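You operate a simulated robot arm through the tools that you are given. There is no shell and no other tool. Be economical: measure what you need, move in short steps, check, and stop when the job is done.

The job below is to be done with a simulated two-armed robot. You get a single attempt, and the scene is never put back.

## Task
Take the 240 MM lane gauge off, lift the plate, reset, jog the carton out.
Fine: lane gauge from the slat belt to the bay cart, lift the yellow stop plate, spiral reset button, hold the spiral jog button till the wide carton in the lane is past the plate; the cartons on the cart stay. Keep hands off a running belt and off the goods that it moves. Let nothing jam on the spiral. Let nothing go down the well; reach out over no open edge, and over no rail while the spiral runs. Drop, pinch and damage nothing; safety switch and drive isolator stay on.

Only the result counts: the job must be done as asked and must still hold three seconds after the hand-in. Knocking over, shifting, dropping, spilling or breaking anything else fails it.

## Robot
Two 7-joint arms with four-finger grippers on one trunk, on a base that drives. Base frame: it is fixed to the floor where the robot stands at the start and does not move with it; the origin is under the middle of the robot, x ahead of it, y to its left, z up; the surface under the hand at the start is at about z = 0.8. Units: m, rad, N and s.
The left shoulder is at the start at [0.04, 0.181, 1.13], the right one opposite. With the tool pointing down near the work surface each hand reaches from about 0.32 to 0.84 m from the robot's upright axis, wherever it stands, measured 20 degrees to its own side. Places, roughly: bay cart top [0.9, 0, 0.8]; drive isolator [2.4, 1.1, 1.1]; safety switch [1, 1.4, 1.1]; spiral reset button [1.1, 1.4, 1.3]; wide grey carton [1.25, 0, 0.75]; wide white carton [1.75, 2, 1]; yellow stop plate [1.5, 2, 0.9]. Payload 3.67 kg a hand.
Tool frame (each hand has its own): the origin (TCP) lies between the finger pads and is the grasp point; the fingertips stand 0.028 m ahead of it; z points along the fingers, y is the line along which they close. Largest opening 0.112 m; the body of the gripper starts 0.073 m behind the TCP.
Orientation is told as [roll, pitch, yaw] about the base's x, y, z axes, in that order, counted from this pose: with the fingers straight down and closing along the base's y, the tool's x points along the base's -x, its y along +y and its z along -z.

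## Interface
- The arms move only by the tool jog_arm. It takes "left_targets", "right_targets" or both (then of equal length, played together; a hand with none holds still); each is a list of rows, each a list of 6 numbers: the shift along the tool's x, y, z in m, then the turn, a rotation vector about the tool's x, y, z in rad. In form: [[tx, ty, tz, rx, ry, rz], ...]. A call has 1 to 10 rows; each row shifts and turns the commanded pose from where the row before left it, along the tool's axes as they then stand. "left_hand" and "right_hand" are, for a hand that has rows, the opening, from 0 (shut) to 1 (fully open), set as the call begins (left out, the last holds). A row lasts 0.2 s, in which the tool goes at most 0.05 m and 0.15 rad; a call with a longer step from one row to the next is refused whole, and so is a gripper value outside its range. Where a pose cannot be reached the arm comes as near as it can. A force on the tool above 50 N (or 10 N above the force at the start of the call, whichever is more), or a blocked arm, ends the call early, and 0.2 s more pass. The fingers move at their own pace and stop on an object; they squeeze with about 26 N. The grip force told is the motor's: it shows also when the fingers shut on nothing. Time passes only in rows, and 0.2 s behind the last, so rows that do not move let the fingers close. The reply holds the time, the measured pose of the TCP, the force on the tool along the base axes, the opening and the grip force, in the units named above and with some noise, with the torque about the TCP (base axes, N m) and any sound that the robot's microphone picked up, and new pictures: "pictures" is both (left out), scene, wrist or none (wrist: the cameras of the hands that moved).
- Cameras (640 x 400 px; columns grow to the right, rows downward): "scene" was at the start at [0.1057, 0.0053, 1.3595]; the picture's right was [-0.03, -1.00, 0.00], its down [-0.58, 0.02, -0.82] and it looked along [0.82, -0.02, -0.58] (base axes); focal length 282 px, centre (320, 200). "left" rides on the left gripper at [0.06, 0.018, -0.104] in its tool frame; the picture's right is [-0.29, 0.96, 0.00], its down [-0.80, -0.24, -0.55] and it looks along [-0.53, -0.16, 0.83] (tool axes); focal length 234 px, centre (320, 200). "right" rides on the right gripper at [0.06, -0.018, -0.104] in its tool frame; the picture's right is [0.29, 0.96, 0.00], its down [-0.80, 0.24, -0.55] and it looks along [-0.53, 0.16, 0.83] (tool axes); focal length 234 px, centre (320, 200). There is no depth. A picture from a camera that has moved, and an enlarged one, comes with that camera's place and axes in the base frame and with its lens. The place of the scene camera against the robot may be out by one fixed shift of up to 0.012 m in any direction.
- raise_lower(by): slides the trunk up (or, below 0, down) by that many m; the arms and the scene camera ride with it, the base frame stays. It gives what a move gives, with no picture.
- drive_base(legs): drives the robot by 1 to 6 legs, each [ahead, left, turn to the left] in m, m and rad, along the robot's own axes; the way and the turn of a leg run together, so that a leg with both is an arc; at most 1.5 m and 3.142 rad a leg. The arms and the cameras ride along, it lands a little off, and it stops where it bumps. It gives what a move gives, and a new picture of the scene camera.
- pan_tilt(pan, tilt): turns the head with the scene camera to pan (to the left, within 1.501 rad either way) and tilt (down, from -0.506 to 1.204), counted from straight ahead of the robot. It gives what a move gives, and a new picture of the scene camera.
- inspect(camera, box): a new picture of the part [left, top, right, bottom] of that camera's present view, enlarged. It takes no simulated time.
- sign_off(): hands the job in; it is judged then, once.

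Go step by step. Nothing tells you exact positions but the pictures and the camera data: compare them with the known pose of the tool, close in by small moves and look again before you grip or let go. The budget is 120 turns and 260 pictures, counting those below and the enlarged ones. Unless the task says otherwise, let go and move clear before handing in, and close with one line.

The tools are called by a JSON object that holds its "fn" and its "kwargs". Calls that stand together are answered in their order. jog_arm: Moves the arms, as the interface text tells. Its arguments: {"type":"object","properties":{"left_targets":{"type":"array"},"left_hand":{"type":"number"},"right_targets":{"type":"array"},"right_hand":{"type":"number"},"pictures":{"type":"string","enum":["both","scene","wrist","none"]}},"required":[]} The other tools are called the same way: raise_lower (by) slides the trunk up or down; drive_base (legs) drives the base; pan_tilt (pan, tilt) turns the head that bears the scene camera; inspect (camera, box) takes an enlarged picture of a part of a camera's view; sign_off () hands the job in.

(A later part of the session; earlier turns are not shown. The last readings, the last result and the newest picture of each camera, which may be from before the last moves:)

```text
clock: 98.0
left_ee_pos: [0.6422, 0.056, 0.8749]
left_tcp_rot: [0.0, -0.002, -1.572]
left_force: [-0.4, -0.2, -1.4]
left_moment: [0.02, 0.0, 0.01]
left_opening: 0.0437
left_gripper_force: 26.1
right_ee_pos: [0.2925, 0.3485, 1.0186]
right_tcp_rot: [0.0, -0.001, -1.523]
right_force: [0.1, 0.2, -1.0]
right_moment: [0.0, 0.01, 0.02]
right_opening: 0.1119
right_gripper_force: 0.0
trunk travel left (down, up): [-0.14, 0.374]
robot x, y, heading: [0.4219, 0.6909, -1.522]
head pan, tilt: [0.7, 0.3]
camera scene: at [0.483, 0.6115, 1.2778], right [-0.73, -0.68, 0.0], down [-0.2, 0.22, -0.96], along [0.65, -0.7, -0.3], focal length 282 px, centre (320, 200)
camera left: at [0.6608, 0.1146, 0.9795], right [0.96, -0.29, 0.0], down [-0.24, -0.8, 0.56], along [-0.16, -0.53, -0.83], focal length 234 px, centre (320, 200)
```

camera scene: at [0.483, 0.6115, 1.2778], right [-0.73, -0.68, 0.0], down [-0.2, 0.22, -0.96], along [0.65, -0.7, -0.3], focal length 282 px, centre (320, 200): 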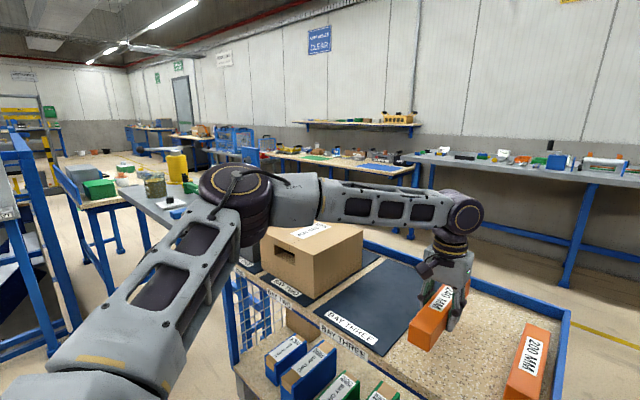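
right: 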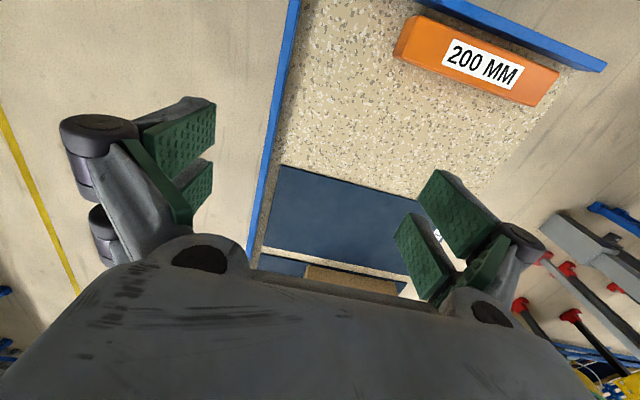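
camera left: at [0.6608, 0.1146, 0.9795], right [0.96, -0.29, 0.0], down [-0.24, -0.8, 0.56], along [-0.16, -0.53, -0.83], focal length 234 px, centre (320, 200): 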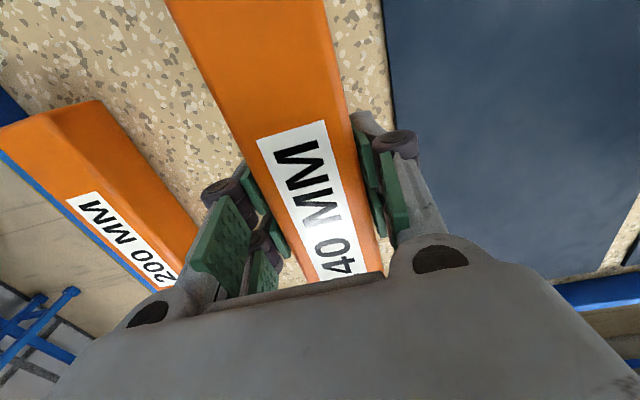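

Position is clear of mat and the 200 gauge. I shift 1.5 cm from the mat and lower gently until contact.

{"fn": "jog_arm", "kwargs": {"left_targets": [[0, -0.015, 0.01, 0, 0, 0], [0, 0, 0.008, 0, 0, 0], [0, 0, 0.006, 0, 0, 0]], "pictures": "wrist"}}

{"fn": "jog_arm", "kwargs": {"left_targets": [[0, 0, 0.005, 0, 0, 0]], "pictures": "none"}}

```text
clock: 98.8
left_ee_pos: [0.6309, 0.0602, 0.8515]
left_tcp_rot: [0.0, -0.002, -1.569]
left_force: [0.0, 0.1, -1.0]
left_moment: [0.01, 0.04, 0.06]
left_opening: 0.0436
left_gripper_force: 25.5
left hand out of reach, approached as far as the arm can: row 1
right_ee_pos: [0.2918, 0.3477, 1.0177]
right_tcp_rot: [0.0, 0.0, -1.524]
right_force: [-0.2, 0.2, -0.9]
right_moment: [0.02, 0.0, 0.03]
right_opening: 0.112
right_gripper_force: 0.0
trunk travel left (down, up): [-0.14, 0.374]
robot x, y, heading: [0.4194, 0.6927, -1.522]
head pan, tilt: [0.7, 0.3]
camera left: at [0.65, 0.1189, 0.9563], right [0.96, -0.29, 0.0], down [-0.24, -0.8, 0.56], along [-0.16, -0.53, -0.83], focal length 234 px, centre (320, 200)
```

left: 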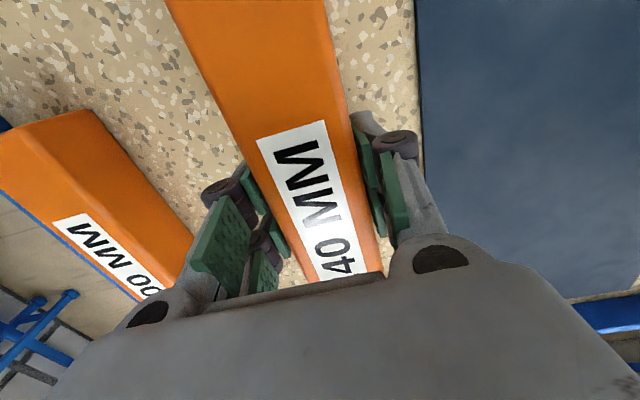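

```text
clock: 99.2
left_ee_pos: [0.6307, 0.0611, 0.8467]
left_tcp_rot: [-0.002, -0.005, -1.57]
left_force: [-0.6, -0.4, -1.9]
left_moment: [0.0, 0.01, -0.01]
left_opening: 0.0436
left_gripper_force: 26.4
left hand out of reach, approached as far as the arm can: row 1
right_ee_pos: [0.2917, 0.3475, 1.018]
right_tcp_rot: [0.001, 0.002, -1.523]
right_force: [0.5, -0.1, 0.3]
right_moment: [0.03, 0.04, 0.0]
right_opening: 0.1122
right_gripper_force: 0.1
trunk travel left (down, up): [-0.14, 0.374]
robot x, y, heading: [0.4224, 0.6917, -1.523]
head pan, tilt: [0.7, 0.3]
```

{"fn": "jog_arm", "kwargs": {"left_targets": [[0, 0, 0.004, 0, 0, 0], [0, 0, 0.004, 0, 0, 0]], "pictures": "none"}}

{"fn": "inspect", "kwargs": {"camera": "scene", "box": [380, 220, 580, 345]}}

```text
clock: 99.8
left_ee_pos: [0.6339, 0.0602, 0.8399]
left_tcp_rot: [-0.002, -0.004, -1.568]
left_force: [0.6, 0.6, -2.2]
left_moment: [0.02, -0.01, 0.02]
left_opening: 0.0436
left_gripper_force: 26.5
right_ee_pos: [0.2922, 0.3483, 1.0184]
right_tcp_rot: [-0.001, -0.002, -1.523]
right_force: [0.1, -0.3, 0.0]
right_moment: [0.0, 0.01, 0.01]
right_opening: 0.1118
right_gripper_force: 0.1
trunk travel left (down, up): [-0.14, 0.374]
robot x, y, heading: [0.4196, 0.69, -1.52]
head pan, tilt: [0.7, 0.3]
```

```text
3.20 times, centred on (480, 282) of scene
camera zoom: at [0.4829, 0.6117, 1.2778], right [-0.73, -0.68, 0.0], down [-0.2, 0.22, -0.96], along [0.65, -0.7, -0.3], focal length 903 px, centre (-192, -64)
```

zoom: 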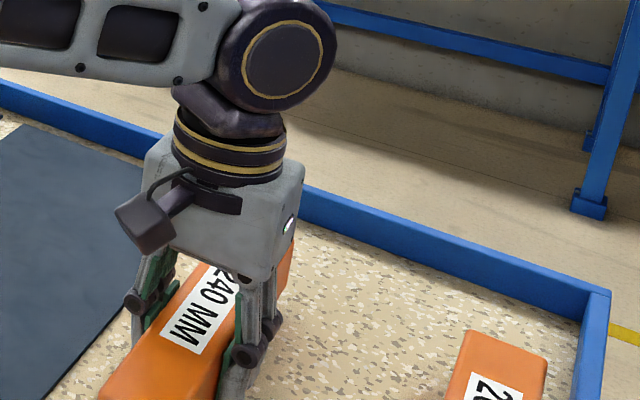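

Not yet in contact; keep lowering in fine steps.

{"fn": "jog_arm", "kwargs": {"left_targets": [[0, 0, 0.003, 0, 0, 0], [0, 0, 0.003, 0, 0, 0]], "pictures": "none"}}

{"fn": "jog_arm", "kwargs": {"left_targets": [[0, 0, 0.003, 0, 0, 0], [0, 0, 0.003, 0, 0, 0]], "pictures": "none"}}

```text
clock: 100.4
left_ee_pos: [0.6333, 0.0613, 0.8339]
left_tcp_rot: [0.0, -0.003, -1.568]
left_force: [-0.5, 0.2, -0.8]
left_moment: [0.03, -0.04, 0.0]
left_opening: 0.0434
left_gripper_force: 25.7
left hand out of reach, approached as far as the arm can: row 2
right_ee_pos: [0.2911, 0.3485, 1.0186]
right_tcp_rot: [-0.001, 0.0, -1.525]
right_force: [-0.2, -0.1, 0.9]
right_moment: [-0.01, -0.02, 0.01]
right_opening: 0.112
right_gripper_force: 0.0
trunk travel left (down, up): [-0.14, 0.374]
robot x, y, heading: [0.4214, 0.6929, -1.523]
head pan, tilt: [0.7, 0.3]
```

```text
clock: 101.0
left_ee_pos: [0.6328, 0.0628, 0.8289]
left_tcp_rot: [-0.001, -0.003, -1.57]
left_force: [-0.4, -1.1, -0.8]
left_moment: [-0.01, 0.0, -0.01]
left_opening: 0.0437
left_gripper_force: 26.2
right_ee_pos: [0.2929, 0.3472, 1.0188]
right_tcp_rot: [0.0, 0.0, -1.525]
right_force: [1.1, 0.4, 0.3]
right_moment: [0.02, -0.01, -0.03]
right_opening: 0.1119
right_gripper_force: 0.1
trunk travel left (down, up): [-0.14, 0.374]
robot x, y, heading: [0.4221, 0.693, -1.521]
head pan, tilt: [0.7, 0.3]
```

{"fn": "jog_arm", "kwargs": {"left_targets": [[0, 0, 0.004, 0, 0, 0], [0, 0, 0.004, 0, 0, 0]], "pictures": "none"}}

{"fn": "jog_arm", "kwargs": {"left_targets": [[0, 0, 0.003, 0, 0, 0], [0, 0, 0.003, 0, 0, 0]], "pictures": "wrist"}}

```text
clock: 101.6
left_ee_pos: [0.6332, 0.0619, 0.828]
left_tcp_rot: [-0.003, -0.014, -1.568]
left_force: [3.2, -8.2, 30.4]
left_moment: [0.6, -0.41, -0.3]
left_opening: 0.0437
left_gripper_force: 26.1
right_ee_pos: [0.2909, 0.3492, 1.0199]
right_tcp_rot: [0.0, -0.001, -1.523]
right_force: [0.3, 0.6, 0.8]
right_moment: [-0.01, -0.01, 0.02]
right_opening: 0.1118
right_gripper_force: 0.2
trunk travel left (down, up): [-0.14, 0.374]
robot x, y, heading: [0.4216, 0.6946, -1.523]
head pan, tilt: [0.7, 0.3]
```

```text
clock: 102.1
left_ee_pos: [0.6336, 0.063, 0.8264]
left_tcp_rot: [-0.005, -0.017, -1.569]
left_force: [-1.6, 6.5, 13.9]
left_moment: [0.57, -0.38, 0.26]
left_opening: 0.0436
left_gripper_force: 26.1
left hand out of reach, approached as far as the arm can: row 1
right_ee_pos: [0.293, 0.349, 1.0186]
right_tcp_rot: [0.0, 0.0, -1.52]
right_force: [0.1, -0.4, 0.0]
right_moment: [0.03, 0.04, -0.03]
right_opening: 0.112
right_gripper_force: 0.0
trunk travel left (down, up): [-0.14, 0.374]
robot x, y, heading: [0.4159, 0.6943, -1.522]
head pan, tilt: [0.7, 0.3]
stopped in row 2 (left hand): the force on the tool passed its limit at 53 N (the readings are from after the stop); the commanded pose is now the measured one
camera left: at [0.653, 0.1235, 0.9304], right [0.96, -0.28, 0.0], down [-0.23, -0.79, 0.57], along [-0.16, -0.54, -0.82], focal length 234 px, centre (320, 200)
```

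left: 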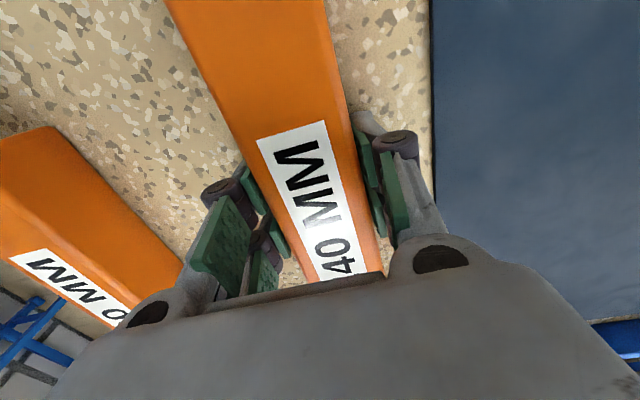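

The gauge rests on the cart. I ease up 2 mm, open, and lift off.

{"fn": "jog_arm", "kwargs": {"left_targets": [[0, 0, -0.002, 0, 0, 0]], "pictures": "none"}}

{"fn": "jog_arm", "kwargs": {"left_targets": [[0, 0, 0, 0, 0, 0], [0, 0, 0, 0, 0, 0], [0, 0, 0, 0, 0, 0]], "left_hand": 0.75, "pictures": "none"}}

{"fn": "jog_arm", "kwargs": {"left_targets": [[0, 0, -0.02, 0, 0, 0], [0, 0, -0.04, 0, 0, 0], [0, 0, -0.045, 0, 0, 0], [0.03, 0, -0.04, 0, 0, 0], [0.03, 0, -0.03, 0, 0, 0]]}}

```text
clock: 102.5
left_ee_pos: [0.6346, 0.0631, 0.8277]
left_tcp_rot: [-0.003, -0.016, -1.568]
left_force: [-1.0, 3.0, 7.2]
left_moment: [0.27, -0.16, 0.09]
left_opening: 0.0435
left_gripper_force: 25.8
right_ee_pos: [0.2924, 0.3481, 1.0183]
right_tcp_rot: [0.001, -0.001, -1.523]
right_force: [0.7, 0.2, 0.5]
right_moment: [0.03, -0.02, 0.0]
right_opening: 0.1119
right_gripper_force: 0.1
trunk travel left (down, up): [-0.14, 0.374]
robot x, y, heading: [0.4201, 0.6933, -1.526]
head pan, tilt: [0.7, 0.3]
```

```text
clock: 103.3
left_ee_pos: [0.6344, 0.0611, 0.8271]
left_tcp_rot: [-0.003, -0.014, -1.567]
left_force: [-0.1, -0.2, 0.3]
left_moment: [0.01, 0.0, -0.01]
left_opening: 0.0842
left_gripper_force: 0.1
right_ee_pos: [0.292, 0.347, 1.0185]
right_tcp_rot: [0.001, 0.0, -1.524]
right_force: [-0.2, -0.4, 0.0]
right_moment: [0.01, 0.02, 0.0]
right_opening: 0.1121
right_gripper_force: 0.1
trunk travel left (down, up): [-0.14, 0.374]
robot x, y, heading: [0.4214, 0.6948, -1.528]
head pan, tilt: [0.7, 0.3]
```

```text
clock: 104.5
left_ee_pos: [0.6363, 0.13, 0.9998]
left_tcp_rot: [-0.002, -0.015, -1.567]
left_force: [0.0, 0.0, -0.5]
left_moment: [-0.03, -0.01, -0.02]
left_opening: 0.084
left_gripper_force: 0.0
right_ee_pos: [0.2906, 0.349, 1.0182]
right_tcp_rot: [0.0, -0.002, -1.524]
right_force: [-0.1, 0.1, -0.5]
right_moment: [0.0, -0.01, 0.0]
right_opening: 0.1122
right_gripper_force: 0.0
trunk travel left (down, up): [-0.14, 0.374]
robot x, y, heading: [0.4217, 0.6938, -1.524]
head pan, tilt: [0.7, 0.3]
camera scene: at [0.4827, 0.6128, 1.278], right [-0.73, -0.68, 0.0], down [-0.2, 0.22, -0.96], along [0.65, -0.7, -0.3], focal length 282 px, centre (320, 200)
camera left: at [0.6559, 0.1903, 1.1022], right [0.96, -0.29, 0.0], down [-0.24, -0.79, 0.57], along [-0.16, -0.54, -0.82], focal length 234 px, centre (320, 200)
```

scene: 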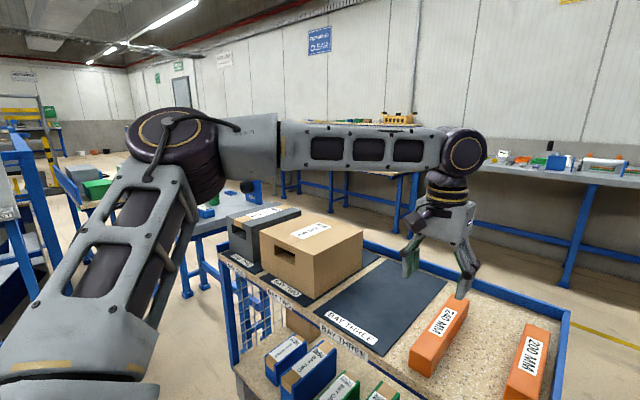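
left: 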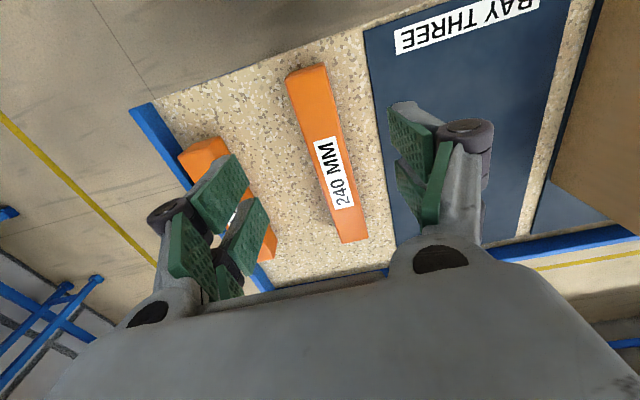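

The 240 MM gauge lies on the cart, clear of mat and 200 gauge. Now I retract the hand, raise the trunk and turn back toward the lane.

{"fn": "jog_arm", "kwargs": {"left_targets": [[0.04, 0.01, -0.02, 0, 0, 0], [0.045, 0.01, 0, 0, 0, 0], [0.045, 0.01, 0, 0, 0, 0], [0.045, 0.01, 0, 0, 0, 0], [0.045, 0.01, 0, 0, 0, 0], [0.045, 0, 0, 0, 0, 0], [0, 0, 0, 0, 0, -0.14], [0, 0, 0, 0, 0, -0.14], [0, 0, 0, 0, 0, -0.14], [0, 0, 0, 0, 0, -0.14]], "pictures": "none"}}

{"fn": "raise_lower", "kwargs": {"by": 0.25}}

{"fn": "drive_base", "kwargs": {"legs": [[0, 0, 2.48]]}}

```text
clock: 106.7
left_ee_pos: [0.6848, 0.3901, 1.0178]
left_tcp_rot: [-0.01, -0.011, -1.006]
left_force: [0.3, 0.4, -0.1]
left_moment: [-0.01, 0.02, -0.01]
left_opening: 0.0837
left_gripper_force: 0.2
right_ee_pos: [0.2916, 0.3464, 1.017]
right_tcp_rot: [0.001, 0.002, -1.524]
right_force: [0.1, 0.0, -0.4]
right_moment: [-0.03, 0.0, 0.0]
right_opening: 0.1121
right_gripper_force: 0.0
trunk travel left (down, up): [-0.14, 0.374]
robot x, y, heading: [0.4196, 0.6929, -1.529]
head pan, tilt: [0.7, 0.3]
```

```text
clock: 109.2
left_ee_pos: [0.6845, 0.3889, 1.2661]
left_tcp_rot: [-0.01, -0.01, -1.007]
left_force: [0.1, 0.4, -0.1]
left_moment: [-0.02, 0.01, 0.01]
left_opening: 0.084
left_gripper_force: 0.1
right_ee_pos: [0.2924, 0.3468, 1.2675]
right_tcp_rot: [0.001, -0.001, -1.524]
right_force: [0.2, 0.4, -0.7]
right_moment: [0.04, 0.04, 0.02]
right_opening: 0.1119
right_gripper_force: 0.1
trunk travel left (down, up): [-0.39, 0.124]
robot x, y, heading: [0.4217, 0.6912, -1.525]
head pan, tilt: [0.7, 0.3]
```

```text
clock: 116.1
left_ee_pos: [0.3988, 1.0932, 1.266]
left_tcp_rot: [-0.011, -0.011, 1.474]
left_force: [0.1, 0.1, 0.1]
left_moment: [-0.04, -0.01, -0.01]
left_opening: 0.0838
left_gripper_force: 0.0
right_ee_pos: [0.7348, 0.8861, 1.2673]
right_tcp_rot: [0.0, 0.0, 0.958]
right_force: [0.9, 0.4, -0.8]
right_moment: [0.01, 0.01, 0.0]
right_opening: 0.1121
right_gripper_force: 0.1
trunk travel left (down, up): [-0.39, 0.124]
robot x, y, heading: [0.4208, 0.6948, 0.963]
head pan, tilt: [0.7, 0.3]
camera scene: at [0.4222, 0.81, 1.5272], right [1.0, 0.09, 0.0], down [0.03, -0.29, -0.96], along [-0.08, 0.95, -0.3], focal length 282 px, centre (320, 200)
```

scene: 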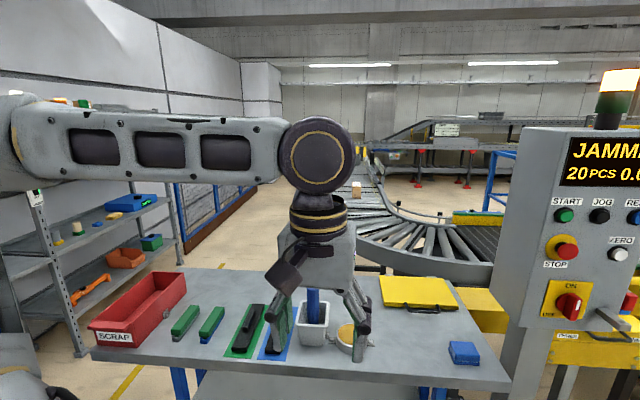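

I drive back along the same path to the lane.

{"fn": "drive_base", "kwargs": {"legs": [[0.755, -0.94, 0]]}}

{"fn": "drive_base", "kwargs": {"legs": [[0.27, 0.19, 0]]}}

{"fn": "pan_tilt", "kwargs": {"pan": 0.75, "tilt": 0.65}}

```text
clock: 122.2
left_ee_pos: [1.6002, 1.1752, 1.2655]
left_tcp_rot: [-0.01, -0.01, 1.48]
left_force: [-0.2, -0.6, 0.5]
left_moment: [-0.02, -0.01, -0.03]
left_opening: 0.0841
left_gripper_force: 0.1
right_ee_pos: [1.9374, 0.9688, 1.2692]
right_tcp_rot: [0.001, 0.001, 0.962]
right_force: [-0.1, -0.1, -0.2]
right_moment: [0.01, 0.01, 0.02]
right_opening: 0.1121
right_gripper_force: 0.0
trunk travel left (down, up): [-0.39, 0.124]
robot x, y, heading: [1.6237, 0.7729, 0.963]
head pan, tilt: [0.7, 0.3]
camera scene: at [1.6246, 0.8911, 1.5272], right [1.0, 0.09, 0.0], down [0.03, -0.29, -0.96], along [-0.09, 0.95, -0.3], focal length 282 px, centre (320, 200)
```

scene: 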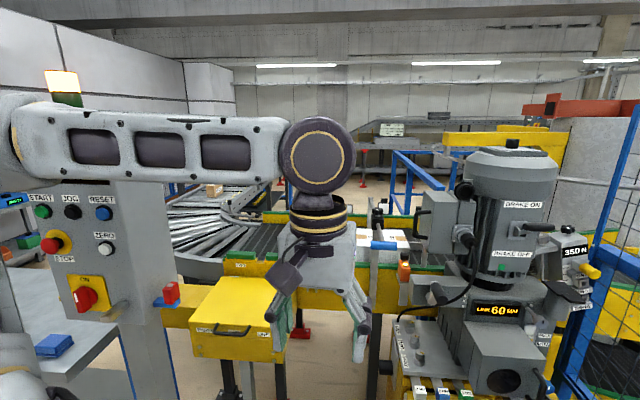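

```text
clock: 124.4
left_ee_pos: [1.5937, 1.5045, 1.2669]
left_tcp_rot: [-0.01, -0.013, 1.488]
left_force: [-0.1, -0.4, -0.3]
left_moment: [0.0, 0.03, 0.0]
left_opening: 0.0841
left_gripper_force: 0.0
right_ee_pos: [1.9321, 1.3018, 1.2689]
right_tcp_rot: [0.001, 0.0, 0.972]
right_force: [0.0, -0.3, 0.7]
right_moment: [-0.02, 0.0, -0.04]
right_opening: 0.1121
right_gripper_force: 0.1
trunk travel left (down, up): [-0.39, 0.124]
robot x, y, heading: [1.6192, 1.1047, 0.972]
head pan, tilt: [0.7, 0.3]
camera scene: at [1.6203, 1.222, 1.5273], right [0.99, 0.1, 0.0], down [0.03, -0.29, -0.96], along [-0.1, 0.95, -0.3], focal length 282 px, centre (320, 200)
```

scene: 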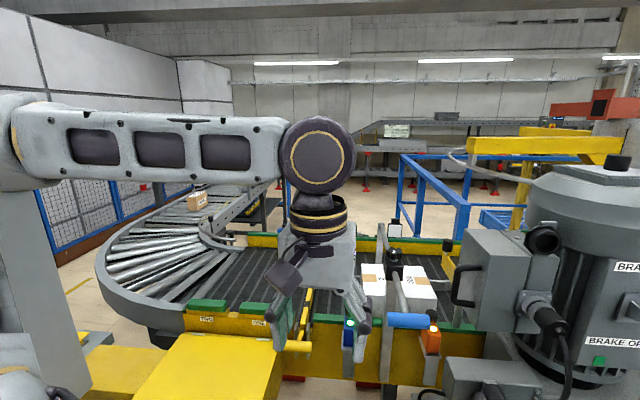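

```text
clock: 125.3
left_ee_pos: [1.5936, 1.5059, 1.2662]
left_tcp_rot: [-0.011, -0.01, 1.487]
left_force: [0.3, -0.1, 0.0]
left_moment: [-0.01, 0.01, 0.0]
left_opening: 0.0841
left_gripper_force: 0.0
right_ee_pos: [1.9321, 1.3039, 1.2683]
right_tcp_rot: [-0.001, 0.0, 0.972]
right_force: [0.3, -0.4, -0.4]
right_moment: [-0.06, 0.03, 0.0]
right_opening: 0.112
right_gripper_force: 0.1
trunk travel left (down, up): [-0.39, 0.124]
robot x, y, heading: [1.6236, 1.1049, 0.967]
head pan, tilt: [0.75, 0.649]
camera scene: at [1.6166, 1.2166, 1.4955], right [0.99, 0.15, 0.0], down [0.09, -0.6, -0.8], along [-0.12, 0.79, -0.6], focal length 282 px, centre (320, 200)
```

scene: 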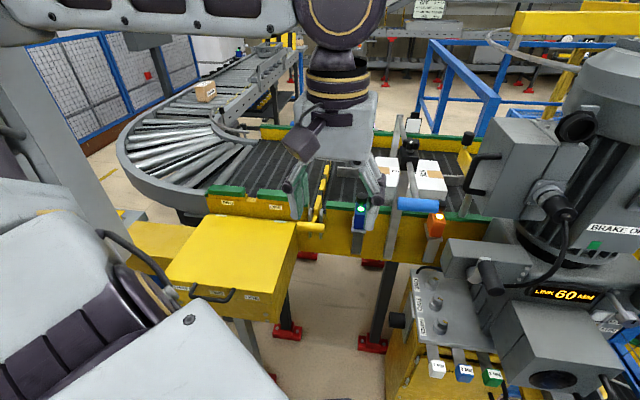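

I move the left hand toward the plate handle (≈[1.50, 1.83]) at height and look with the wrist camera.

{"fn": "jog_arm", "kwargs": {"left_targets": [[0, 0.03, 0, 0, 0, -0.083], [-0.04, 0.03, 0, 0, 0, 0], [-0.04, 0.03, 0, 0, 0, 0], [-0.04, 0, 0, 0, 0, 0], [-0.04, 0, 0, 0, 0, 0], [-0.04, 0, 0, 0, 0, 0]], "left_hand": 1}}

```text
clock: 126.7
left_ee_pos: [1.4996, 1.7093, 1.2689]
left_tcp_rot: [-0.013, -0.007, 1.572]
left_force: [-0.3, 1.3, 0.0]
left_moment: [-0.03, -0.08, 0.03]
left_opening: 0.1119
left_gripper_force: 0.1
right_ee_pos: [1.9277, 1.3065, 1.2685]
right_tcp_rot: [-0.002, 0.0, 0.975]
right_force: [-0.6, -0.1, -0.2]
right_moment: [-0.03, 0.0, 0.01]
right_opening: 0.1118
right_gripper_force: 0.1
trunk travel left (down, up): [-0.39, 0.124]
robot x, y, heading: [1.621, 1.1048, 0.973]
head pan, tilt: [0.75, 0.649]
camera scene: at [1.6129, 1.2181, 1.4955], right [0.99, 0.15, 0.0], down [0.09, -0.6, -0.8], along [-0.12, 0.79, -0.61], focal length 282 px, centre (320, 200)
camera left: at [1.4816, 1.648, 1.3716], right [-0.96, 0.29, -0.01], down [0.23, 0.79, 0.56], along [0.17, 0.54, -0.83], focal length 234 px, centre (320, 200)
```

scene: 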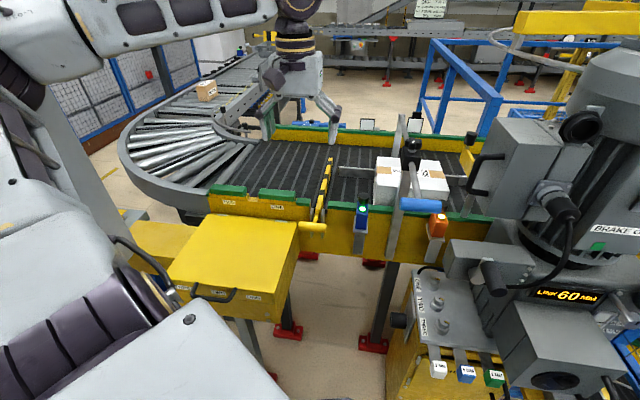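
left: 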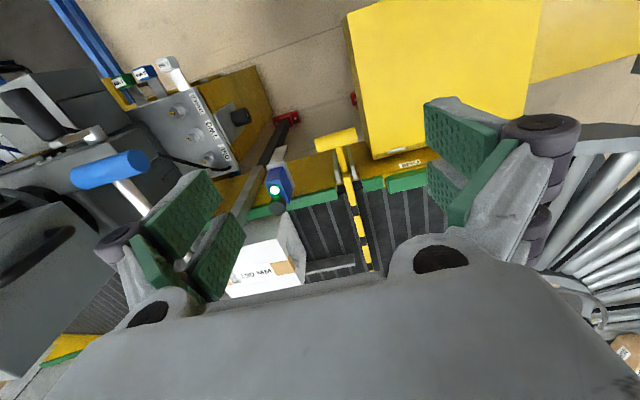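

Zoom on the handle from both cameras for precision.

{"fn": "inspect", "kwargs": {"camera": "left", "box": [260, 90, 420, 290]}}

{"fn": "inspect", "kwargs": {"camera": "scene", "box": [260, 150, 380, 260]}}

```text
2.00 times, centred on (340, 190) of left
camera zoom: at [1.4816, 1.648, 1.3716], right [-0.96, 0.29, -0.01], down [0.23, 0.79, 0.56], along [0.17, 0.54, -0.83], focal length 468 px, centre (280, 220)
```

zoom: 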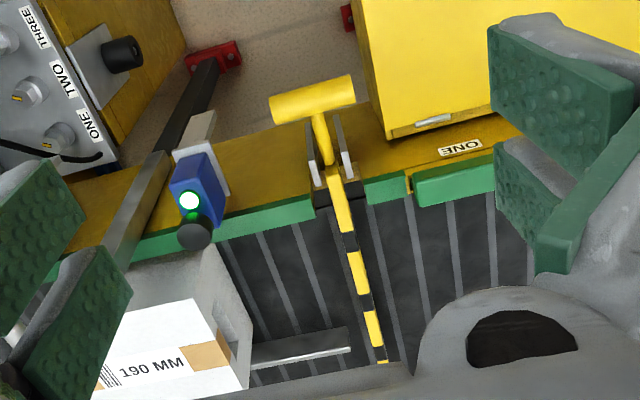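

```text
3.64 times, centred on (320, 205) of scene
camera zoom: at [1.6129, 1.2181, 1.4955], right [0.99, 0.15, 0.0], down [0.09, -0.6, -0.8], along [-0.12, 0.79, -0.61], focal length 1026 px, centre (320, 182)
```

zoom: 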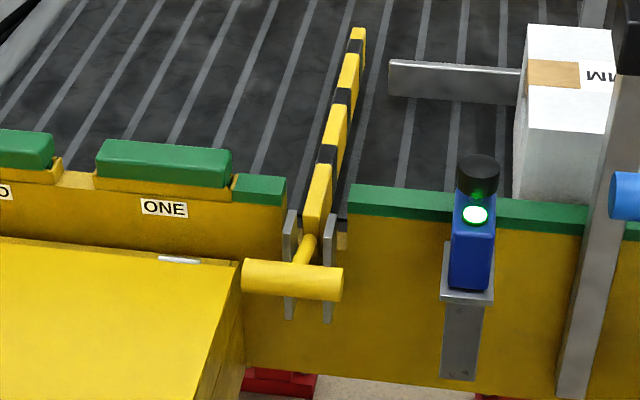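

Handle bar centre triangulates to ≈ [1.50, 1.803, 0.944], 0.082 m long along x, so I can take it by its two ends from above. I move over it and descend to z≈1.02.

{"fn": "jog_arm", "kwargs": {"left_targets": [[-0.045, 0, 0, 0.013, -0.007, 0], [-0.045, 0, 0, 0, 0, 0], [0, 0, 0.045, 0, 0, 0], [0, 0, 0.045, 0, 0, 0], [0, 0, 0.045, 0, 0, 0], [0, 0, 0.045, 0, 0, 0], [0, 0, 0.045, 0, 0, 0], [0, 0, 0.02, 0, 0, 0]]}}

```text
clock: 128.5
left_ee_pos: [1.5089, 1.8049, 1.0223]
left_tcp_rot: [-0.025, -0.015, 1.571]
left_force: [-0.3, -0.2, 0.6]
left_moment: [0.0, 0.01, -0.02]
left_opening: 0.1118
left_gripper_force: 0.0
right_ee_pos: [1.932, 1.3039, 1.2683]
right_tcp_rot: [-0.001, 0.0, 0.974]
right_force: [0.5, -0.3, 0.1]
right_moment: [0.04, 0.04, -0.04]
right_opening: 0.1122
right_gripper_force: 0.0
trunk travel left (down, up): [-0.39, 0.124]
robot x, y, heading: [1.6232, 1.1084, 0.973]
head pan, tilt: [0.75, 0.649]
camera scene: at [1.6167, 1.2164, 1.4954], right [0.99, 0.15, 0.0], down [0.09, -0.6, -0.8], along [-0.12, 0.79, -0.6], focal length 282 px, centre (320, 200)
camera left: at [1.4899, 1.7421, 1.125], right [-0.96, 0.29, -0.02], down [0.23, 0.79, 0.57], along [0.18, 0.54, -0.82], focal length 234 px, centre (320, 200)
```

scene: 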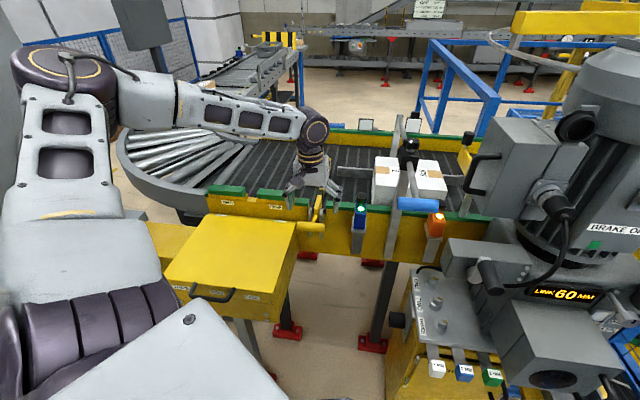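
left: 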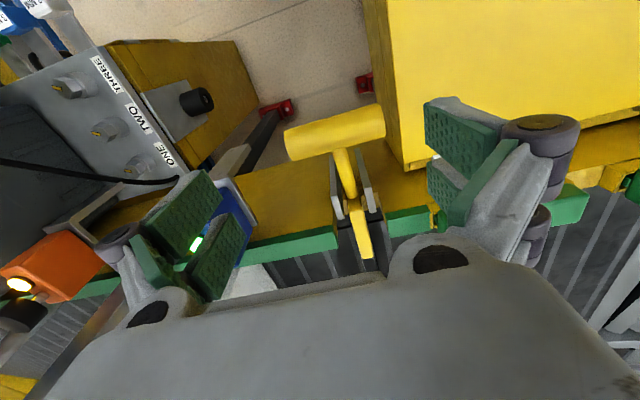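

Bar confirmed at [1.50, 1.803]. I correct x and tilt and descend around it.

{"fn": "jog_arm", "kwargs": {"left_targets": [[0, 0.009, 0, -0.015, -0.025, 0], [0, 0, 0.03, 0, 0, 0], [0, 0, 0.03, 0, 0, 0]]}}

```text
clock: 129.3
left_ee_pos: [1.5041, 1.8055, 0.9635]
left_tcp_rot: [-0.008, -0.042, 1.571]
left_force: [-0.1, 0.2, -0.8]
left_moment: [0.02, -0.02, 0.0]
left_opening: 0.1121
left_gripper_force: 0.1
right_ee_pos: [1.9318, 1.303, 1.2673]
right_tcp_rot: [0.001, 0.0, 0.972]
right_force: [0.5, -0.2, 1.2]
right_moment: [-0.03, 0.02, -0.01]
right_opening: 0.112
right_gripper_force: 0.1
trunk travel left (down, up): [-0.39, 0.124]
robot x, y, heading: [1.6191, 1.1056, 0.975]
head pan, tilt: [0.75, 0.649]
camera scene: at [1.617, 1.2171, 1.4954], right [0.99, 0.15, 0.0], down [0.09, -0.6, -0.8], along [-0.12, 0.79, -0.61], focal length 282 px, centre (320, 200)
camera left: at [1.4856, 1.7398, 1.065], right [-0.96, 0.29, 0.0], down [0.24, 0.77, 0.59], along [0.17, 0.56, -0.81], focal length 234 px, centre (320, 200)
```

scene: 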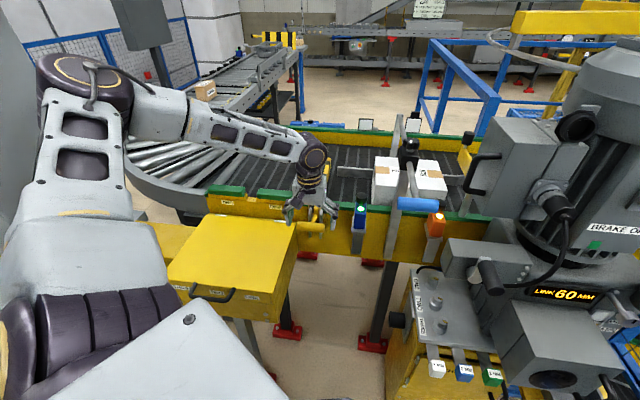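
left: 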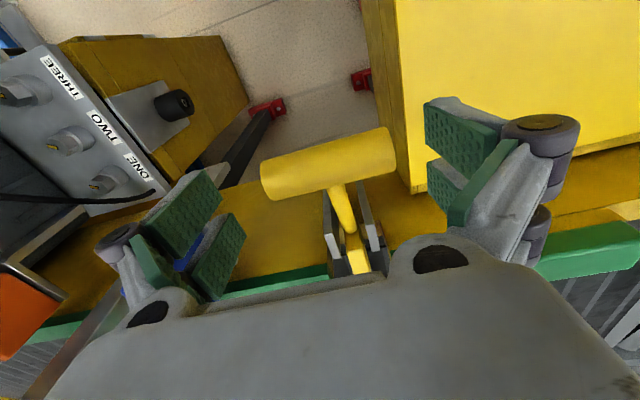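

Bar sits between the pads. I fix the small tilt, descend the last 2 cm and close on its ends.

{"fn": "jog_arm", "kwargs": {"left_targets": [[0, 0.003, 0, -0.008, 0.042, 0], [0, 0, 0.011, 0, 0, 0], [0, 0, 0.011, 0, 0, 0]], "pictures": "none"}}

{"fn": "jog_arm", "kwargs": {"left_targets": [[0, 0, 0, 0, 0, 0], [0, 0, 0, 0, 0, 0], [0, 0, 0, 0, 0, 0]], "left_hand": 0}}

```text
clock: 130.1
left_ee_pos: [1.4974, 1.806, 0.9422]
left_tcp_rot: [-0.003, 0.0, 1.571]
left_force: [0.5, 0.2, -0.2]
left_moment: [0.0, -0.01, -0.02]
left_opening: 0.1121
left_gripper_force: 0.1
right_ee_pos: [1.9327, 1.303, 1.2681]
right_tcp_rot: [-0.002, -0.001, 0.971]
right_force: [0.5, 0.8, -0.4]
right_moment: [0.0, -0.01, -0.03]
right_opening: 0.1121
right_gripper_force: 0.0
trunk travel left (down, up): [-0.39, 0.124]
robot x, y, heading: [1.6197, 1.1054, 0.97]
head pan, tilt: [0.75, 0.649]
```

```text
clock: 130.9
left_ee_pos: [1.5006, 1.8061, 0.9428]
left_tcp_rot: [-0.005, -0.001, 1.57]
left_force: [10.3, -0.6, 3.2]
left_moment: [-0.18, -1.08, 0.13]
left_opening: 0.0799
left_gripper_force: 44.6
right_ee_pos: [1.9343, 1.3039, 1.2684]
right_tcp_rot: [0.002, -0.001, 0.97]
right_force: [0.0, -0.2, -0.3]
right_moment: [0.04, -0.01, -0.01]
right_opening: 0.1118
right_gripper_force: 0.1
trunk travel left (down, up): [-0.39, 0.124]
robot x, y, heading: [1.6241, 1.1057, 0.972]
head pan, tilt: [0.75, 0.649]
camera scene: at [1.6181, 1.2159, 1.4955], right [0.99, 0.15, 0.0], down [0.09, -0.6, -0.8], along [-0.12, 0.79, -0.6], focal length 282 px, centre (320, 200)
camera left: at [1.4829, 1.7452, 1.0477], right [-0.96, 0.29, 0.0], down [0.24, 0.8, 0.56], along [0.16, 0.53, -0.83], focal length 234 px, centre (320, 200)
```

scene: 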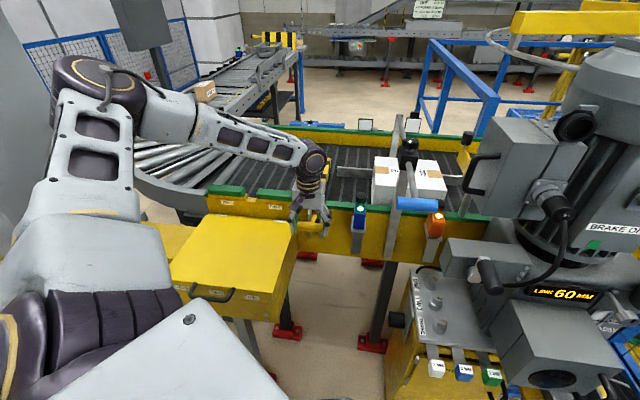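
left: 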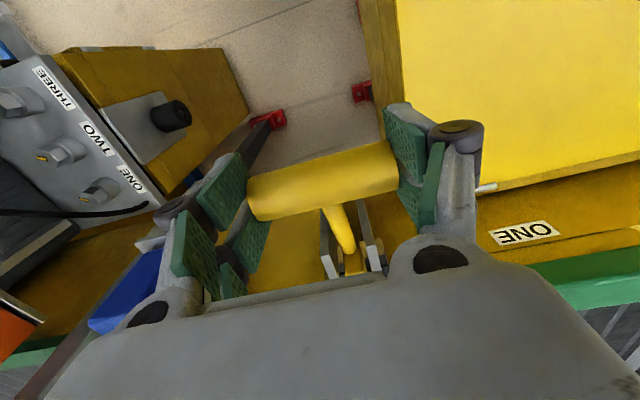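

Both ends are gripped (opening 0.080). I lift in small steps and watch.

{"fn": "jog_arm", "kwargs": {"left_targets": [[0, 0, -0.005, 0, 0, 0], [0, 0, -0.01, 0, 0, 0], [0, 0, -0.01, 0, 0, 0], [0, 0, -0.01, 0, 0, 0]]}}

```text
clock: 131.4
left_ee_pos: [1.5003, 1.807, 0.945]
left_tcp_rot: [-0.003, 0.012, 1.568]
left_force: [15.3, 14.0, -27.4]
left_moment: [1.17, -0.19, 0.55]
left_opening: 0.08
left_gripper_force: 45.5
right_ee_pos: [1.9343, 1.3068, 1.267]
right_tcp_rot: [-0.002, 0.002, 0.97]
right_force: [-0.5, -0.7, 0.3]
right_moment: [0.04, 0.01, -0.01]
right_opening: 0.1122
right_gripper_force: 0.0
trunk travel left (down, up): [-0.39, 0.124]
robot x, y, heading: [1.6188, 1.1077, 0.966]
head pan, tilt: [0.75, 0.649]
stopped in row 2 (left hand): the force on the tool passed its limit at 72 N (the readings are from after the stop); the commanded pose is now the measured one
camera scene: at [1.6182, 1.2212, 1.495], right [0.99, 0.15, 0.0], down [0.09, -0.6, -0.79], along [-0.12, 0.79, -0.61], focal length 282 px, centre (320, 200)
camera left: at [1.4831, 1.7465, 1.0501], right [-0.96, 0.29, 0.0], down [0.24, 0.8, 0.55], along [0.16, 0.52, -0.84], focal length 234 px, centre (320, 200)
```

scene: 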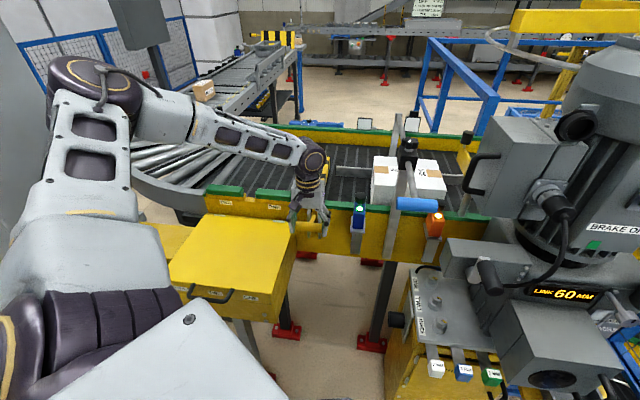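
left: 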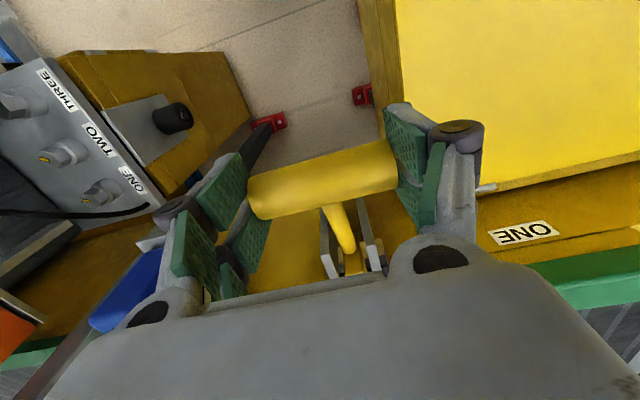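

It resists a straight pull (72 N), so it probably pivots at the two ears rather than sliding. I look closely before forcing anything.

{"fn": "inspect", "kwargs": {"camera": "left", "box": [230, 100, 430, 290]}}

{"fn": "inspect", "kwargs": {"camera": "scene", "box": [270, 140, 370, 260]}}

```text
2.11 times, centred on (330, 195) of left
camera zoom: at [1.4831, 1.7465, 1.0501], right [-0.96, 0.29, 0.0], down [0.24, 0.8, 0.55], along [0.16, 0.52, -0.84], focal length 493 px, centre (299, 210)
```

zoom: 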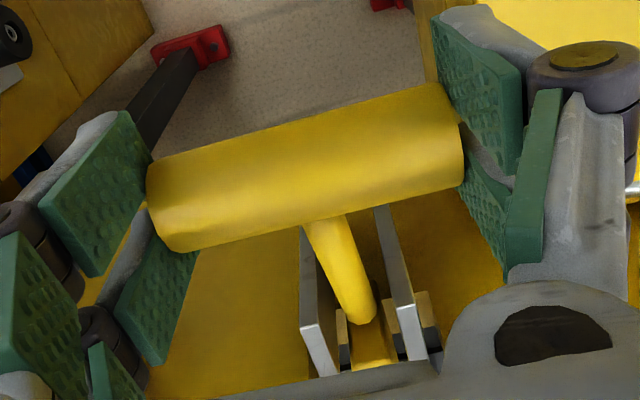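

```text
3.33 times, centred on (320, 200) of scene
camera zoom: at [1.6182, 1.2212, 1.495], right [0.99, 0.15, 0.0], down [0.09, -0.6, -0.79], along [-0.12, 0.79, -0.61], focal length 940 px, centre (320, 200)
```

zoom: 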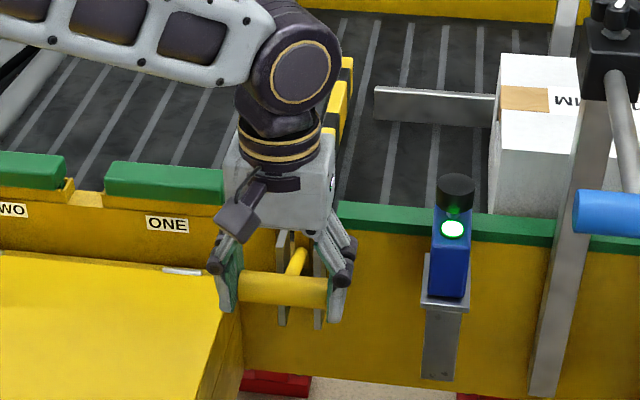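

The ears reach below the handle, as for a lever pivot. I test gently by pressing the handle down a few millimetres.

{"fn": "jog_arm", "kwargs": {"left_targets": [[0, -0.003, 0.004, 0, 0, 0], [0, 0, 0.005, 0, 0, 0]], "pictures": "none"}}

{"fn": "jog_arm", "kwargs": {"left_targets": [[0, 0, 0.004, 0, 0, 0], [0, 0, 0.004, 0, 0, 0]]}}

```text
clock: 132.0
left_ee_pos: [1.5014, 1.8048, 0.9427]
left_tcp_rot: [0.001, 0.002, 1.57]
left_force: [-9.4, 13.7, 17.3]
left_moment: [0.73, 0.16, -0.13]
left_opening: 0.0803
left_gripper_force: 45.5
right_ee_pos: [1.9324, 1.3019, 1.2678]
right_tcp_rot: [0.0, -0.002, 0.974]
right_force: [0.7, 0.3, -0.6]
right_moment: [0.02, -0.01, -0.02]
right_opening: 0.1119
right_gripper_force: 0.0
trunk travel left (down, up): [-0.39, 0.124]
robot x, y, heading: [1.6184, 1.1082, 0.971]
head pan, tilt: [0.75, 0.649]
```

```text
clock: 132.6
left_ee_pos: [1.5005, 1.8016, 0.9319]
left_tcp_rot: [0.001, 0.009, 1.571]
left_force: [-10.6, 12.4, 19.0]
left_moment: [1.05, 0.59, 0.27]
left_opening: 0.0803
left_gripper_force: 44.9
right_ee_pos: [1.9307, 1.3028, 1.2671]
right_tcp_rot: [0.002, -0.002, 0.97]
right_force: [0.6, -0.4, 0.0]
right_moment: [0.01, 0.0, 0.0]
right_opening: 0.1119
right_gripper_force: 0.1
trunk travel left (down, up): [-0.39, 0.124]
robot x, y, heading: [1.6255, 1.1026, 0.971]
head pan, tilt: [0.75, 0.649]
camera scene: at [1.6158, 1.2154, 1.4955], right [0.99, 0.15, 0.0], down [0.09, -0.6, -0.8], along [-0.12, 0.79, -0.6], focal length 282 px, centre (320, 200)
camera left: at [1.4834, 1.742, 1.0364], right [-0.96, 0.29, 0.0], down [0.24, 0.8, 0.55], along [0.16, 0.52, -0.84], focal length 234 px, centre (320, 200)
```

scene: 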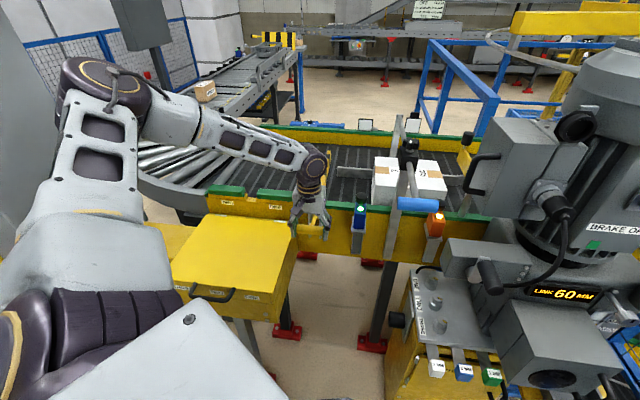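
left: 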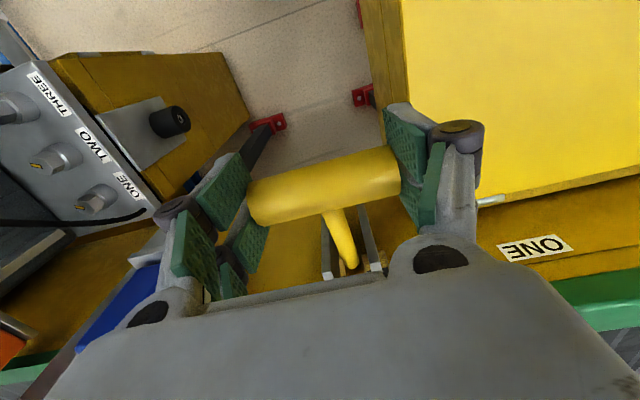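

The handle goes down with modest force (19 N): it is a lever, pivoting at the ears, and pressing it lifts the plate. I follow the arc downward in small steps.

{"fn": "jog_arm", "kwargs": {"left_targets": [[0, 0.001, 0.007, 0, 0, 0], [-0.001, 0, 0.007, 0, 0, 0], [-0.002, 0, 0.007, 0, 0, 0]]}}

```text
clock: 133.4
left_ee_pos: [1.5004, 1.8007, 0.912]
left_tcp_rot: [0.001, 0.012, 1.572]
left_force: [-8.0, -9.0, 20.7]
left_moment: [0.81, 0.21, 0.07]
left_opening: 0.0798
left_gripper_force: 44.9
right_ee_pos: [1.9318, 1.3003, 1.2685]
right_tcp_rot: [0.003, -0.003, 0.969]
right_force: [-1.0, 0.0, -1.1]
right_moment: [-0.02, -0.02, -0.04]
right_opening: 0.112
right_gripper_force: 0.1
trunk travel left (down, up): [-0.39, 0.124]
robot x, y, heading: [1.6208, 1.1012, 0.971]
head pan, tilt: [0.75, 0.649]
camera scene: at [1.6167, 1.212, 1.4957], right [0.99, 0.15, 0.0], down [0.09, -0.6, -0.8], along [-0.12, 0.79, -0.6], focal length 282 px, centre (320, 200)
camera left: at [1.4833, 1.7409, 1.0169], right [-0.96, 0.29, 0.0], down [0.24, 0.8, 0.55], along [0.16, 0.52, -0.84], focal length 234 px, centre (320, 200)
```

scene: 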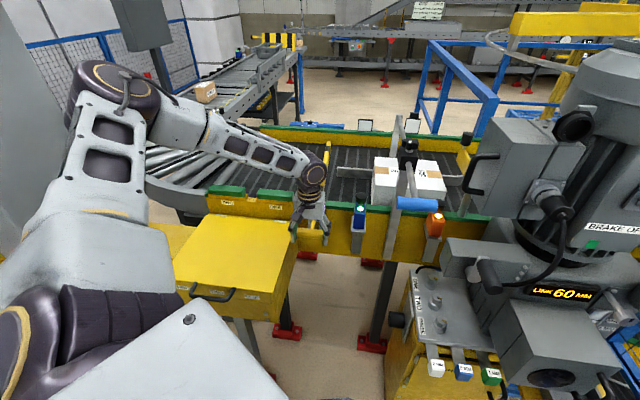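
left: 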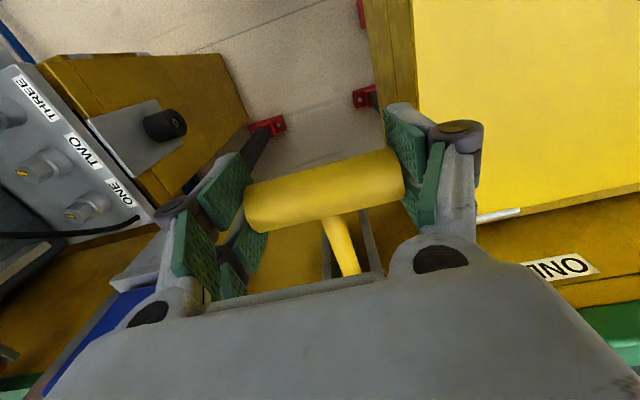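

The arc fits a pivot at about y 1.868, z 0.918, radius 0.068. I check the plate and the gap between the left finger and the yellow box.

{"fn": "inspect", "kwargs": {"camera": "scene", "box": [270, 140, 370, 260]}}

{"fn": "inspect", "kwargs": {"camera": "left", "box": [370, 60, 570, 250]}}

```text
3.33 times, centred on (320, 200) of scene
camera zoom: at [1.6167, 1.212, 1.4957], right [0.99, 0.15, 0.0], down [0.09, -0.6, -0.8], along [-0.12, 0.79, -0.6], focal length 940 px, centre (320, 200)
```

zoom: 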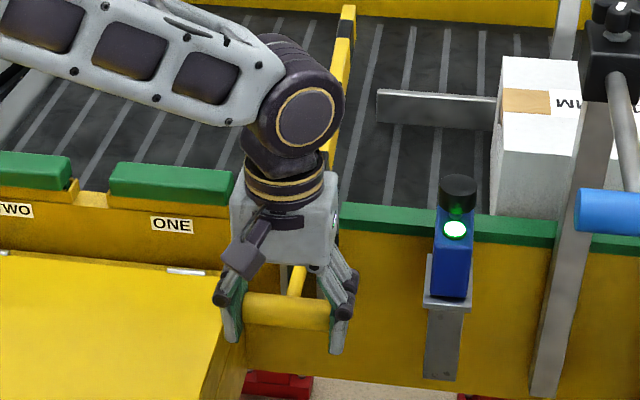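

```text
2.11 times, centred on (470, 155) of left
camera zoom: at [1.4833, 1.7409, 1.0169], right [-0.96, 0.29, 0.0], down [0.24, 0.8, 0.55], along [0.16, 0.52, -0.84], focal length 493 px, centre (4, 295)
```

zoom: 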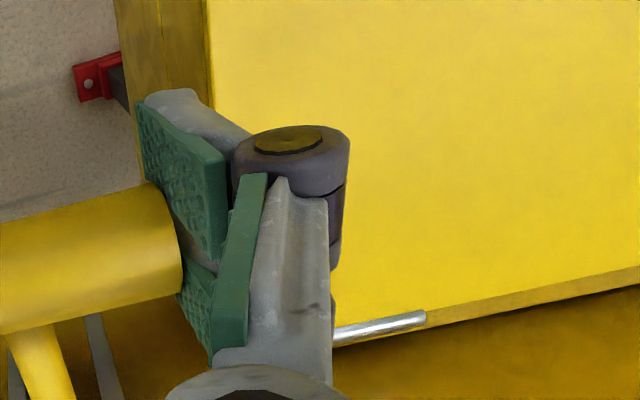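

The plate tip rises as the handle goes down. Lower down, the left finger would foul the yellow box, and the wrist would meet the rising plate, so I'll bring the handle back up gently (checking forces) and re-approach with tilted closed fingers.

{"fn": "jog_arm", "kwargs": {"left_targets": [[0, 0, -0.006, 0, 0, 0], [0, 0, -0.006, 0, 0, 0]], "pictures": "none"}}

{"fn": "jog_arm", "kwargs": {"left_targets": [[0, 0, -0.006, 0, 0, 0], [0, 0, -0.004, 0, 0, 0]], "pictures": "none"}}

```text
clock: 134.0
left_ee_pos: [1.5003, 1.8017, 0.9215]
left_tcp_rot: [0.002, 0.015, 1.568]
left_force: [4.7, -13.7, -19.3]
left_moment: [-1.93, -0.59, -0.04]
left_opening: 0.0797
left_gripper_force: 45.3
right_ee_pos: [1.9341, 1.3016, 1.2668]
right_tcp_rot: [-0.001, -0.001, 0.968]
right_force: [0.3, -0.2, 0.0]
right_moment: [0.0, 0.02, 0.04]
right_opening: 0.112
right_gripper_force: 0.0
trunk travel left (down, up): [-0.39, 0.124]
robot x, y, heading: [1.6232, 1.106, 0.975]
head pan, tilt: [0.75, 0.649]
```

```text
clock: 134.6
left_ee_pos: [1.5005, 1.8057, 0.9329]
left_tcp_rot: [0.001, 0.011, 1.57]
left_force: [6.2, -11.0, -16.5]
left_moment: [-1.51, -0.2, 0.03]
left_opening: 0.0801
left_gripper_force: 45.1
right_ee_pos: [1.9329, 1.303, 1.2683]
right_tcp_rot: [0.0, 0.0, 0.971]
right_force: [0.3, 0.1, 0.2]
right_moment: [0.02, -0.04, 0.0]
right_opening: 0.112
right_gripper_force: 0.2
trunk travel left (down, up): [-0.39, 0.124]
robot x, y, heading: [1.619, 1.1059, 0.969]
head pan, tilt: [0.75, 0.649]
```

Symmetric ±18 N means the hinge holds by friction: the plate stays where it is put. With this grip I press the handle down to z≈0.90, then I'll release and push on from the front.

{"fn": "jog_arm", "kwargs": {"left_targets": [[0.004, 0, 0.007, 0, 0, 0], [0, 0, 0.007, 0, 0, 0], [0, 0, 0.007, 0, 0, 0], [0, 0, 0.007, 0, 0, 0], [0, 0, 0.007, 0, 0, 0]], "pictures": "scene"}}

```text
clock: 135.8
left_ee_pos: [1.5009, 1.8015, 0.8987]
left_tcp_rot: [0.0, 0.005, 1.568]
left_force: [-2.1, 10.5, 19.4]
left_moment: [0.94, 0.25, 0.06]
left_opening: 0.0792
left_gripper_force: 44.7
right_ee_pos: [1.933, 1.3023, 1.2676]
right_tcp_rot: [0.002, -0.003, 0.97]
right_force: [0.7, 0.2, -0.1]
right_moment: [-0.01, 0.01, 0.0]
right_opening: 0.1121
right_gripper_force: 0.1
trunk travel left (down, up): [-0.39, 0.124]
robot x, y, heading: [1.6197, 1.1035, 0.97]
head pan, tilt: [0.75, 0.649]
camera scene: at [1.6173, 1.2151, 1.4956], right [0.99, 0.15, 0.0], down [0.09, -0.6, -0.8], along [-0.12, 0.79, -0.6], focal length 282 px, centre (320, 200)
```

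scene: 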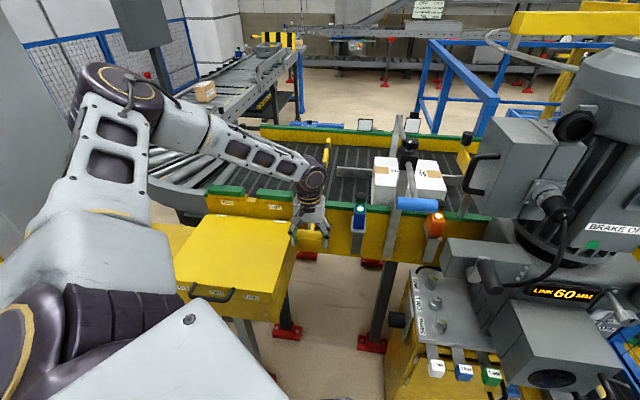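

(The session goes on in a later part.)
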